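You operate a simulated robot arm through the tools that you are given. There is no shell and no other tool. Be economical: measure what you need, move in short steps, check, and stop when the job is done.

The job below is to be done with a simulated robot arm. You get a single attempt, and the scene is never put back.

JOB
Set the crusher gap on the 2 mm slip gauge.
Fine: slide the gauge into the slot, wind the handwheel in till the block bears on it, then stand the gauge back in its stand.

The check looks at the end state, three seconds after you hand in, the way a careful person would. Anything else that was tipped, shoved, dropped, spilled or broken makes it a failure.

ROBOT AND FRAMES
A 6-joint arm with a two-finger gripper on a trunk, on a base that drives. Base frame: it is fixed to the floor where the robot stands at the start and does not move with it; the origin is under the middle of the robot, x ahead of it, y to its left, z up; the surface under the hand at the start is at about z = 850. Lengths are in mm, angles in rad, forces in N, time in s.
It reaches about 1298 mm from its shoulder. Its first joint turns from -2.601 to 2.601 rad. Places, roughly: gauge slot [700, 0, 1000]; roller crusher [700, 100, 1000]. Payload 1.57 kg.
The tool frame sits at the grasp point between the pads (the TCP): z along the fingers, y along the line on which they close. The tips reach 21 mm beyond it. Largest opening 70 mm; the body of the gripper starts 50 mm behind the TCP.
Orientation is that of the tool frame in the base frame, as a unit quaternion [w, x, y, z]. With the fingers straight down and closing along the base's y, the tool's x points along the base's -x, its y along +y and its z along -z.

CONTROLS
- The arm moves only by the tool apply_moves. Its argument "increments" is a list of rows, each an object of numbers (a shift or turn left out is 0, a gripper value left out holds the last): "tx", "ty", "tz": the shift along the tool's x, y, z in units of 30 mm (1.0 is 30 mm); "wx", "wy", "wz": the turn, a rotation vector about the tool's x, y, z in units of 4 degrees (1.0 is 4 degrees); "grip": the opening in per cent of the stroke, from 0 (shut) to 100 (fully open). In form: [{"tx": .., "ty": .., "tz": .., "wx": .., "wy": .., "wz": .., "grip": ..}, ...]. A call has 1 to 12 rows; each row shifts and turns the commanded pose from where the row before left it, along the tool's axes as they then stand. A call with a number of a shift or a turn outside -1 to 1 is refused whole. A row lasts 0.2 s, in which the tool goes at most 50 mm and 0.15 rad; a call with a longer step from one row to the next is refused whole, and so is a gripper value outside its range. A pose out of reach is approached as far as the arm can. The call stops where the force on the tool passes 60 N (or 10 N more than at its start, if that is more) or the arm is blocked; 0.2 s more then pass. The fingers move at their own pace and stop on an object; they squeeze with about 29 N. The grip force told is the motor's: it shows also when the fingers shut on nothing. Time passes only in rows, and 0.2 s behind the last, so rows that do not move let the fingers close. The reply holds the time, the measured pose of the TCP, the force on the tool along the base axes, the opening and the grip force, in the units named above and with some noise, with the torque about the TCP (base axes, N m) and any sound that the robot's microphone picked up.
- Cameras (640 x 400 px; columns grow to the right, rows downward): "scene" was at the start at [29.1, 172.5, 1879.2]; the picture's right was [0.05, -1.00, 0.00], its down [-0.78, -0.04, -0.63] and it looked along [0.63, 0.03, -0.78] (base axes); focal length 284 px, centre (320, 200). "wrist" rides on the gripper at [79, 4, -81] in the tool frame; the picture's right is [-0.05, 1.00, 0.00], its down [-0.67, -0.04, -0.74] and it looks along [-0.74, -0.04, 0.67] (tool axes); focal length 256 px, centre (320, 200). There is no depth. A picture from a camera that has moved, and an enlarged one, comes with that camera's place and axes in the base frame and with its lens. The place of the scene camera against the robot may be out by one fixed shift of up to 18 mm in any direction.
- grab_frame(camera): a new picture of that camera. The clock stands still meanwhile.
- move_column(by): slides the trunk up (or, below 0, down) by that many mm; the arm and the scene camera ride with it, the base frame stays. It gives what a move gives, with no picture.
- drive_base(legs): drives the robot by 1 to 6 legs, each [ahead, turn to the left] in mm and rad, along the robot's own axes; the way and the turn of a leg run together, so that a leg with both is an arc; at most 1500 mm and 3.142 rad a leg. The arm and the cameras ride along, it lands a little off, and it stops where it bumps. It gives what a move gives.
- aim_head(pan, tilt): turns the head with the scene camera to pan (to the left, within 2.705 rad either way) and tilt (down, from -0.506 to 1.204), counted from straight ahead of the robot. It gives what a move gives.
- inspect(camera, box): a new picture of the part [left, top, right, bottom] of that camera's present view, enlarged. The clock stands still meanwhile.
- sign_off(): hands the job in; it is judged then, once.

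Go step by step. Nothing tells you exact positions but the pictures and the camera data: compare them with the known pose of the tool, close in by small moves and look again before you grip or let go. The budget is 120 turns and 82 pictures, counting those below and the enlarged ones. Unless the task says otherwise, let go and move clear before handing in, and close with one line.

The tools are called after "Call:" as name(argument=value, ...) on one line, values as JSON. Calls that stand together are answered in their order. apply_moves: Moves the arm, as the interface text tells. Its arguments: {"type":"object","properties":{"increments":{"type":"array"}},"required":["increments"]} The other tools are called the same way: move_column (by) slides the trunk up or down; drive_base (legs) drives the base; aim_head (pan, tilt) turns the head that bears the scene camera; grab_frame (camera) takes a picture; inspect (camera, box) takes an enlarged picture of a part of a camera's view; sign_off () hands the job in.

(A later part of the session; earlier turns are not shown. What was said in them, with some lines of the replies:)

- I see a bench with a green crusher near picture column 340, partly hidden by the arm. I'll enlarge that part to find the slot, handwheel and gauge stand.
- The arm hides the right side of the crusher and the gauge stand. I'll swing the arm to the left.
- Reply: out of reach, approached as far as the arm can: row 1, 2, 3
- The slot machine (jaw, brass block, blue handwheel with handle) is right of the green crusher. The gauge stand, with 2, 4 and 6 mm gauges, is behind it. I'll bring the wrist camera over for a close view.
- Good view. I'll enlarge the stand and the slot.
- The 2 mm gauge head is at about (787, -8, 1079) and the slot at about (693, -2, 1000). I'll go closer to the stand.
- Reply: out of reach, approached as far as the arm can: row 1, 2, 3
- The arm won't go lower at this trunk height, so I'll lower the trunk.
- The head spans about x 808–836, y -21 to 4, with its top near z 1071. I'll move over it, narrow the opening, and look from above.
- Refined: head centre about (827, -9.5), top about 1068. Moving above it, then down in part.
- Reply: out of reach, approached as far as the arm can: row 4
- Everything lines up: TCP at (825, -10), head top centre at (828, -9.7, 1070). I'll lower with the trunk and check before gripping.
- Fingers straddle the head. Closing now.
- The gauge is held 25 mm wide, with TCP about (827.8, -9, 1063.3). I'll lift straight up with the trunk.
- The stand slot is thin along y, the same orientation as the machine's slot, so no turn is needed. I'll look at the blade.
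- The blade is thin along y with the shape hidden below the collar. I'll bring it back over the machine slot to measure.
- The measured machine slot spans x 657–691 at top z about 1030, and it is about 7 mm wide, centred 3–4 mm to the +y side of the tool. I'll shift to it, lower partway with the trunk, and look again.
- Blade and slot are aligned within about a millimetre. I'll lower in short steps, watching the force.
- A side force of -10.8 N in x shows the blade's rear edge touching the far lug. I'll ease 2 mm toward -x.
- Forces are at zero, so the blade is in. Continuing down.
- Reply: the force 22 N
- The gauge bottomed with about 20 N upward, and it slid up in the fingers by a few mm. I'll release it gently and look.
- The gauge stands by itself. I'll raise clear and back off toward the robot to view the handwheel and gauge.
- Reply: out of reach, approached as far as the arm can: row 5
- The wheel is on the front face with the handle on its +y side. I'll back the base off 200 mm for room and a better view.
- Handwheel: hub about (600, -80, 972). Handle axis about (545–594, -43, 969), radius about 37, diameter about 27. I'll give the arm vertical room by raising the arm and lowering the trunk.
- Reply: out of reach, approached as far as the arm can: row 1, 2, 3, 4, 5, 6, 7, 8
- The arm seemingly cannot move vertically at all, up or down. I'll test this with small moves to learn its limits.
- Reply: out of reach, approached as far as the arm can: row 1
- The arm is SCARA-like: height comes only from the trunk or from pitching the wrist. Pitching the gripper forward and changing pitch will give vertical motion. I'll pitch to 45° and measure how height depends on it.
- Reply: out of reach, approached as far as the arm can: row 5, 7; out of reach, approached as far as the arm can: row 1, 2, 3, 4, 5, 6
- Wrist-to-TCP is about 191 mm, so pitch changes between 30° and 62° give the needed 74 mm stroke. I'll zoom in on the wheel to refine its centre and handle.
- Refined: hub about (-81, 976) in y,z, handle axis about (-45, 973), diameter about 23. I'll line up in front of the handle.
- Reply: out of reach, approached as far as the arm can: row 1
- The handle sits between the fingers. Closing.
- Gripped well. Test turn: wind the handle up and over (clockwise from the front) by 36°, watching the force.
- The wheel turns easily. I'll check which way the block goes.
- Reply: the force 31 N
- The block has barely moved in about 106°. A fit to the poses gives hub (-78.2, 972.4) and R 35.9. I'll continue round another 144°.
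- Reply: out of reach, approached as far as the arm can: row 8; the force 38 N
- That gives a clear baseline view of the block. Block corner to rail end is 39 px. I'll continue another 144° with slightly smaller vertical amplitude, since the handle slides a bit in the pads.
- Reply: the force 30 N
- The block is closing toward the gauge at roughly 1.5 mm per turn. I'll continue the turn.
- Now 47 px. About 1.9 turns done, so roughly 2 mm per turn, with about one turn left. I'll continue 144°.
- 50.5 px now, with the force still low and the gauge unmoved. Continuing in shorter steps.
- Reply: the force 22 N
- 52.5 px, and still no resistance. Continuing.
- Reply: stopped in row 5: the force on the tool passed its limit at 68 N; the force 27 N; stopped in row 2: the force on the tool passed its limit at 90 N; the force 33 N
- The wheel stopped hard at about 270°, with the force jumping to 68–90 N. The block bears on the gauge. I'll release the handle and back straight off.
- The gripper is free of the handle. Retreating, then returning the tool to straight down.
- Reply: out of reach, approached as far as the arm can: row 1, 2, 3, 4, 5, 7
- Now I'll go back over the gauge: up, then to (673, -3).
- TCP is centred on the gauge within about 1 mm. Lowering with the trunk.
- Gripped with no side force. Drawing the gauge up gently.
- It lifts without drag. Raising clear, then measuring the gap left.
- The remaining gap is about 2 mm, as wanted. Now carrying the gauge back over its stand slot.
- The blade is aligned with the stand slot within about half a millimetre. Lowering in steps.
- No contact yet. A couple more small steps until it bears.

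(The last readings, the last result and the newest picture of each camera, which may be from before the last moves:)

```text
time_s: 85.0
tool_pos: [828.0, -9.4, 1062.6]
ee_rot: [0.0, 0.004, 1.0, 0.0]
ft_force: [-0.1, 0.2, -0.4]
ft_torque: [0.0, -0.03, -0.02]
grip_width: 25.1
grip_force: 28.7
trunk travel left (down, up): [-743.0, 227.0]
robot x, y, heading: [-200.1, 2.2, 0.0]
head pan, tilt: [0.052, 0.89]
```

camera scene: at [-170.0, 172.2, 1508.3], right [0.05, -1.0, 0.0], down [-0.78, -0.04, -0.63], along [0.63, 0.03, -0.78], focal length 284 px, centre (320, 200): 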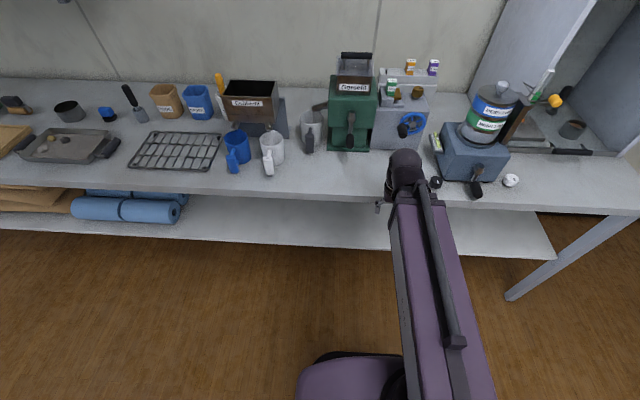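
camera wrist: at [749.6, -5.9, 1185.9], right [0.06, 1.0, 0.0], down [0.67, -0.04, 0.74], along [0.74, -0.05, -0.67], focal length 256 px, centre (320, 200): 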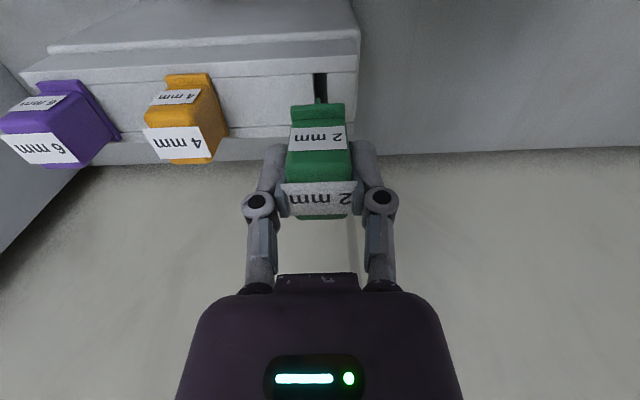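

Call:
move_column(by=-1.5)

Call:
move_column(by=-1)

```text
time_s: 85.5
tool_pos: [827.5, -8.8, 1060.9]
ee_rot: [0.0, 0.003, 1.0, 0.0]
ft_force: [-0.1, 0.0, -0.5]
ft_torque: [-0.02, -0.02, -0.05]
grip_width: 25.2
grip_force: 29.2
trunk travel left (down, up): [-742.0, 228.0]
robot x, y, heading: [-197.5, -1.0, 0.0]
head pan, tilt: [0.052, 0.89]
```

```text
time_s: 86.0
tool_pos: [828.0, -9.4, 1060.1]
ee_rot: [0.0, 0.003, 1.0, 0.0]
ft_force: [-0.6, 0.3, -0.4]
ft_torque: [0.0, -0.01, 0.01]
grip_width: 25.1
grip_force: 29.5
trunk travel left (down, up): [-741.0, 229.0]
robot x, y, heading: [-197.7, 3.9, -0.004]
head pan, tilt: [0.052, 0.89]
```

Call:
move_column(by=-1)

Call:
move_column(by=-1)

Call:
inspect(camera="wrist", box=[260, 40, 380, 140])

```text
time_s: 86.5
tool_pos: [827.8, -9.3, 1057.7]
ee_rot: [0.0, 0.003, 1.0, 0.0]
ft_force: [2.3, 0.0, 6.8]
ft_torque: [0.0, -0.05, 0.0]
grip_width: 25.0
grip_force: 28.9
trunk travel left (down, up): [-740.0, 230.0]
robot x, y, heading: [-204.2, 1.0, -0.001]
head pan, tilt: [0.052, 0.89]
```

```text
time_s: 87.0
tool_pos: [827.0, -9.8, 1059.5]
ee_rot: [0.001, 0.004, 1.0, 0.0]
ft_force: [7.7, -1.1, 17.8]
ft_torque: [0.02, -0.06, -0.03]
grip_width: 25.0
grip_force: 29.2
trunk travel left (down, up): [-739.0, 231.0]
robot x, y, heading: [-199.2, 0.1, 0.004]
head pan, tilt: [0.052, 0.89]
```

```text
4.00 times, centred on (320, 90) of wrist
camera zoom: at [748.9, -5.8, 1140.6], right [0.06, 1.0, 0.0], down [0.66, -0.04, 0.75], along [0.74, -0.05, -0.67], focal length 1024 px, centre (320, 640)
```

zoom: 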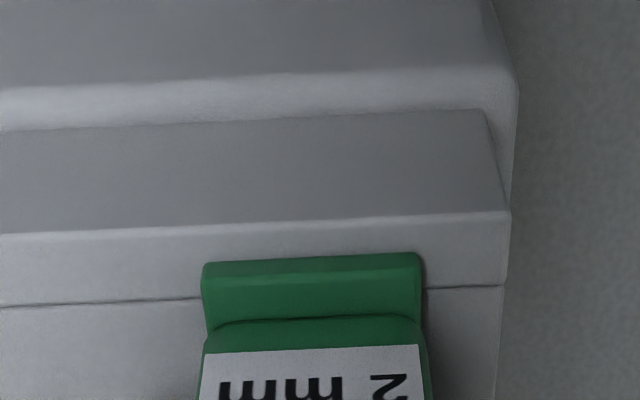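

It is seated, with an 18 N bearing force at the expected height. Releasing and rising.

Call:
apply_moves(increments=[{"grip": 42}, {"grip": 52}, {"grip": 65}, {}])

Call:
move_column(by=100)

Call:
grab_frame(camera="wrist")

```text
time_s: 88.0
tool_pos: [828.3, -10.1, 1058.2]
ee_rot: [0.0, 0.004, 1.0, 0.0]
ft_force: [0.3, 0.2, 0.7]
ft_torque: [0.0, -0.01, 0.0]
grip_width: 45.4
grip_force: 0.1
trunk travel left (down, up): [-739.0, 231.0]
robot x, y, heading: [-201.2, 3.1, 0.0]
head pan, tilt: [0.052, 0.89]
```

```text
time_s: 89.3
tool_pos: [829.1, -8.3, 1156.8]
ee_rot: [0.0, 0.004, 1.0, 0.0]
ft_force: [0.5, -0.2, 0.0]
ft_torque: [0.04, 0.01, -0.01]
grip_width: 45.7
grip_force: 0.0
trunk travel left (down, up): [-839.0, 131.0]
robot x, y, heading: [-202.6, -1.8, 0.004]
head pan, tilt: [0.052, 0.89]
```

```text
12 pictures are left
camera wrist: at [749.8, -5.8, 1239.2], right [0.06, 1.0, 0.0], down [0.67, -0.04, 0.74], along [0.74, -0.05, -0.67], focal length 256 px, centre (320, 200)
```

wrist: 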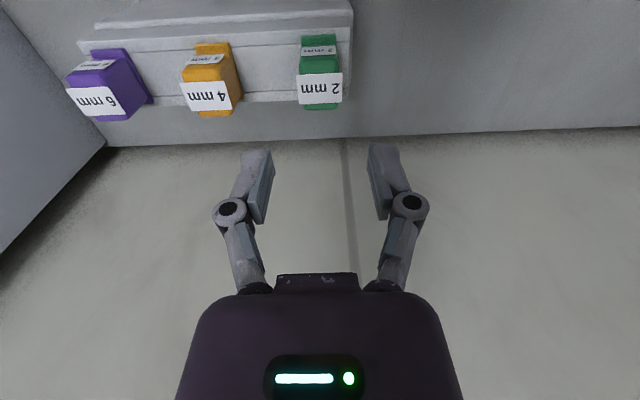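

The gauge stands in its slot, level with its neighbours. Now I'll check the gap close up.

Call:
apply_moves(increments=[{"tx": 1}, {"tx": 1}, {"tx": 1}, {"tx": 1}, {"tx": 1}, {"tx": 1}, {}])

Call:
move_column(by=-50)

Call:
inspect(camera="wrist", box=[300, 50, 350, 100])

```text
time_s: 91.0
tool_pos: [651.5, -8.6, 1157.4]
ee_rot: [-0.001, 0.004, 1.0, 0.0]
ft_force: [-0.3, 0.0, 0.0]
ft_torque: [0.03, 0.03, 0.0]
grip_width: 45.4
grip_force: 0.1
trunk travel left (down, up): [-839.0, 131.0]
robot x, y, heading: [-198.9, 0.1, 0.002]
head pan, tilt: [0.052, 0.89]
```

```text
time_s: 91.9
tool_pos: [648.6, -9.5, 1106.4]
ee_rot: [-0.001, 0.003, 1.0, 0.0]
ft_force: [0.5, -0.4, 1.0]
ft_torque: [0.01, -0.04, 0.0]
grip_width: 45.6
grip_force: 0.0
trunk travel left (down, up): [-789.0, 181.0]
robot x, y, heading: [-196.7, 3.3, 0.001]
head pan, tilt: [0.052, 0.89]
```

```text
8.00 times, centred on (325, 75) of wrist
camera zoom: at [571.0, -5.1, 1189.4], right [0.06, 1.0, 0.0], down [0.67, -0.04, 0.74], along [0.74, -0.05, -0.67], focal length 2048 px, centre (280, 1200)
```

zoom: 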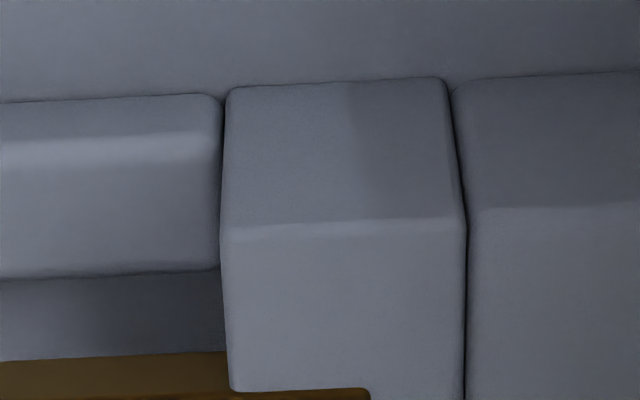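

Call:
inspect(camera="wrist", box=[300, 95, 370, 155])

```text
6.67 times, centred on (335, 125) of wrist
camera zoom: at [571.0, -5.1, 1189.4], right [0.06, 1.0, 0.0], down [0.67, -0.04, 0.74], along [0.74, -0.05, -0.67], focal length 1707 px, centre (220, 700)
```

zoom: 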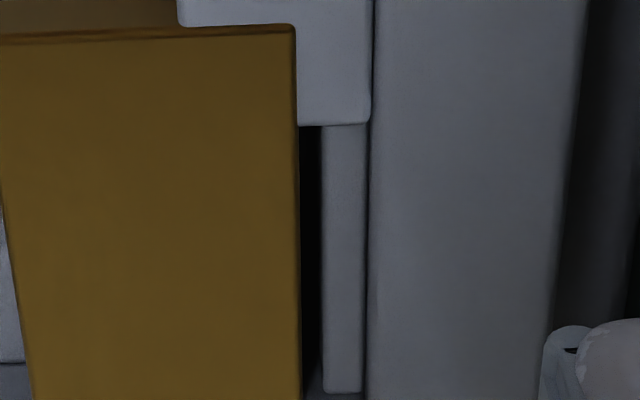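

The gap is narrow and even, about 2 mm. The handle stayed at the angle where the wheel stopped hard against the gauge. I'll lift clear, retreat, and take a last look at the scene.

Call:
move_column(by=80)

Call:
apply_moves(increments=[{"tx": 1}, {"tx": 1}, {"tx": 1}, {"tx": 1}, {"tx": 1}, {"tx": 1}, {"tx": 1}, {"tx": 1}, {}])

Call:
grab_frame(camera="scene")

Call:
inspect(camera="scene", box=[330, 120, 450, 210])

```text
time_s: 93.0
tool_pos: [648.9, -8.2, 1186.2]
ee_rot: [0.0, 0.003, 1.0, 0.0]
ft_force: [-0.2, 0.5, 1.2]
ft_torque: [0.03, 0.03, 0.02]
grip_width: 45.5
grip_force: 0.1
trunk travel left (down, up): [-869.0, 101.0]
robot x, y, heading: [-200.0, 0.6, 0.005]
head pan, tilt: [0.052, 0.89]
```

```text
time_s: 95.0
tool_pos: [410.2, -5.7, 1187.9]
ee_rot: [-0.001, 0.003, 1.0, 0.0]
ft_force: [-0.1, 0.7, -0.1]
ft_torque: [0.02, 0.02, 0.02]
grip_width: 45.6
grip_force: 0.0
trunk travel left (down, up): [-869.0, 101.0]
robot x, y, heading: [-199.1, 4.1, -0.001]
head pan, tilt: [0.052, 0.89]
```

```text
9 pictures are left
camera scene: at [-169.2, 172.2, 1831.7], right [0.05, -1.0, 0.0], down [-0.78, -0.04, -0.63], along [0.63, 0.03, -0.78], focal length 284 px, centre (320, 200)
```

scene: 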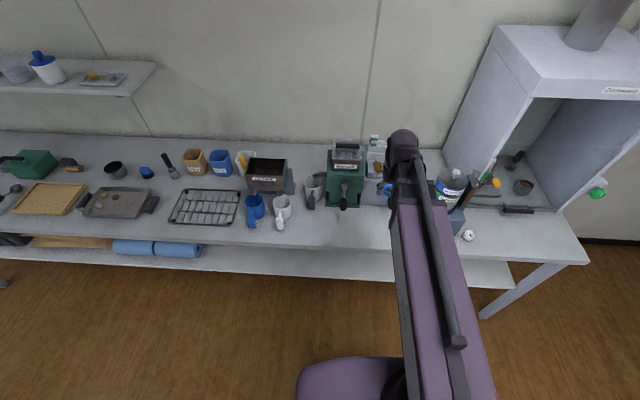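

```text
4.44 times, centred on (390, 165) of scene
camera zoom: at [-169.2, 172.2, 1831.7], right [0.05, -1.0, 0.0], down [-0.78, -0.04, -0.63], along [0.63, 0.03, -0.78], focal length 1261 px, centre (9, 356)
```

zoom: 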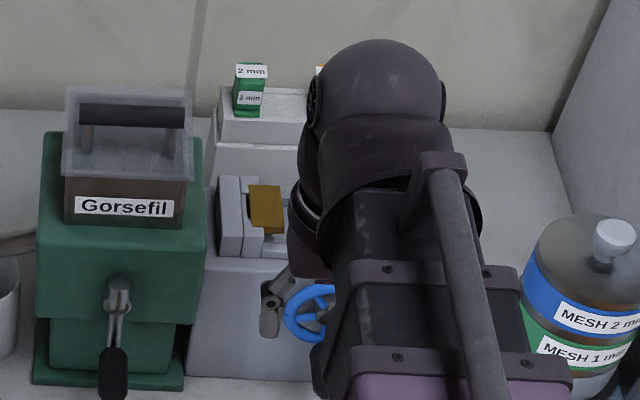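

The 2 mm gauge is back in its stand, the block holds the gap, nothing else looks disturbed and the arm is clear. Handing in.

Call:
sign_off()

```text
The job is handed in.
```

I set the crusher gap on the 2 mm gauge, stood the gauge back in its stand, and handed the job in. The gap measured about 2 mm, with an uncertainty of around 0.4 mm from the pictures. The gauge came out without drag.
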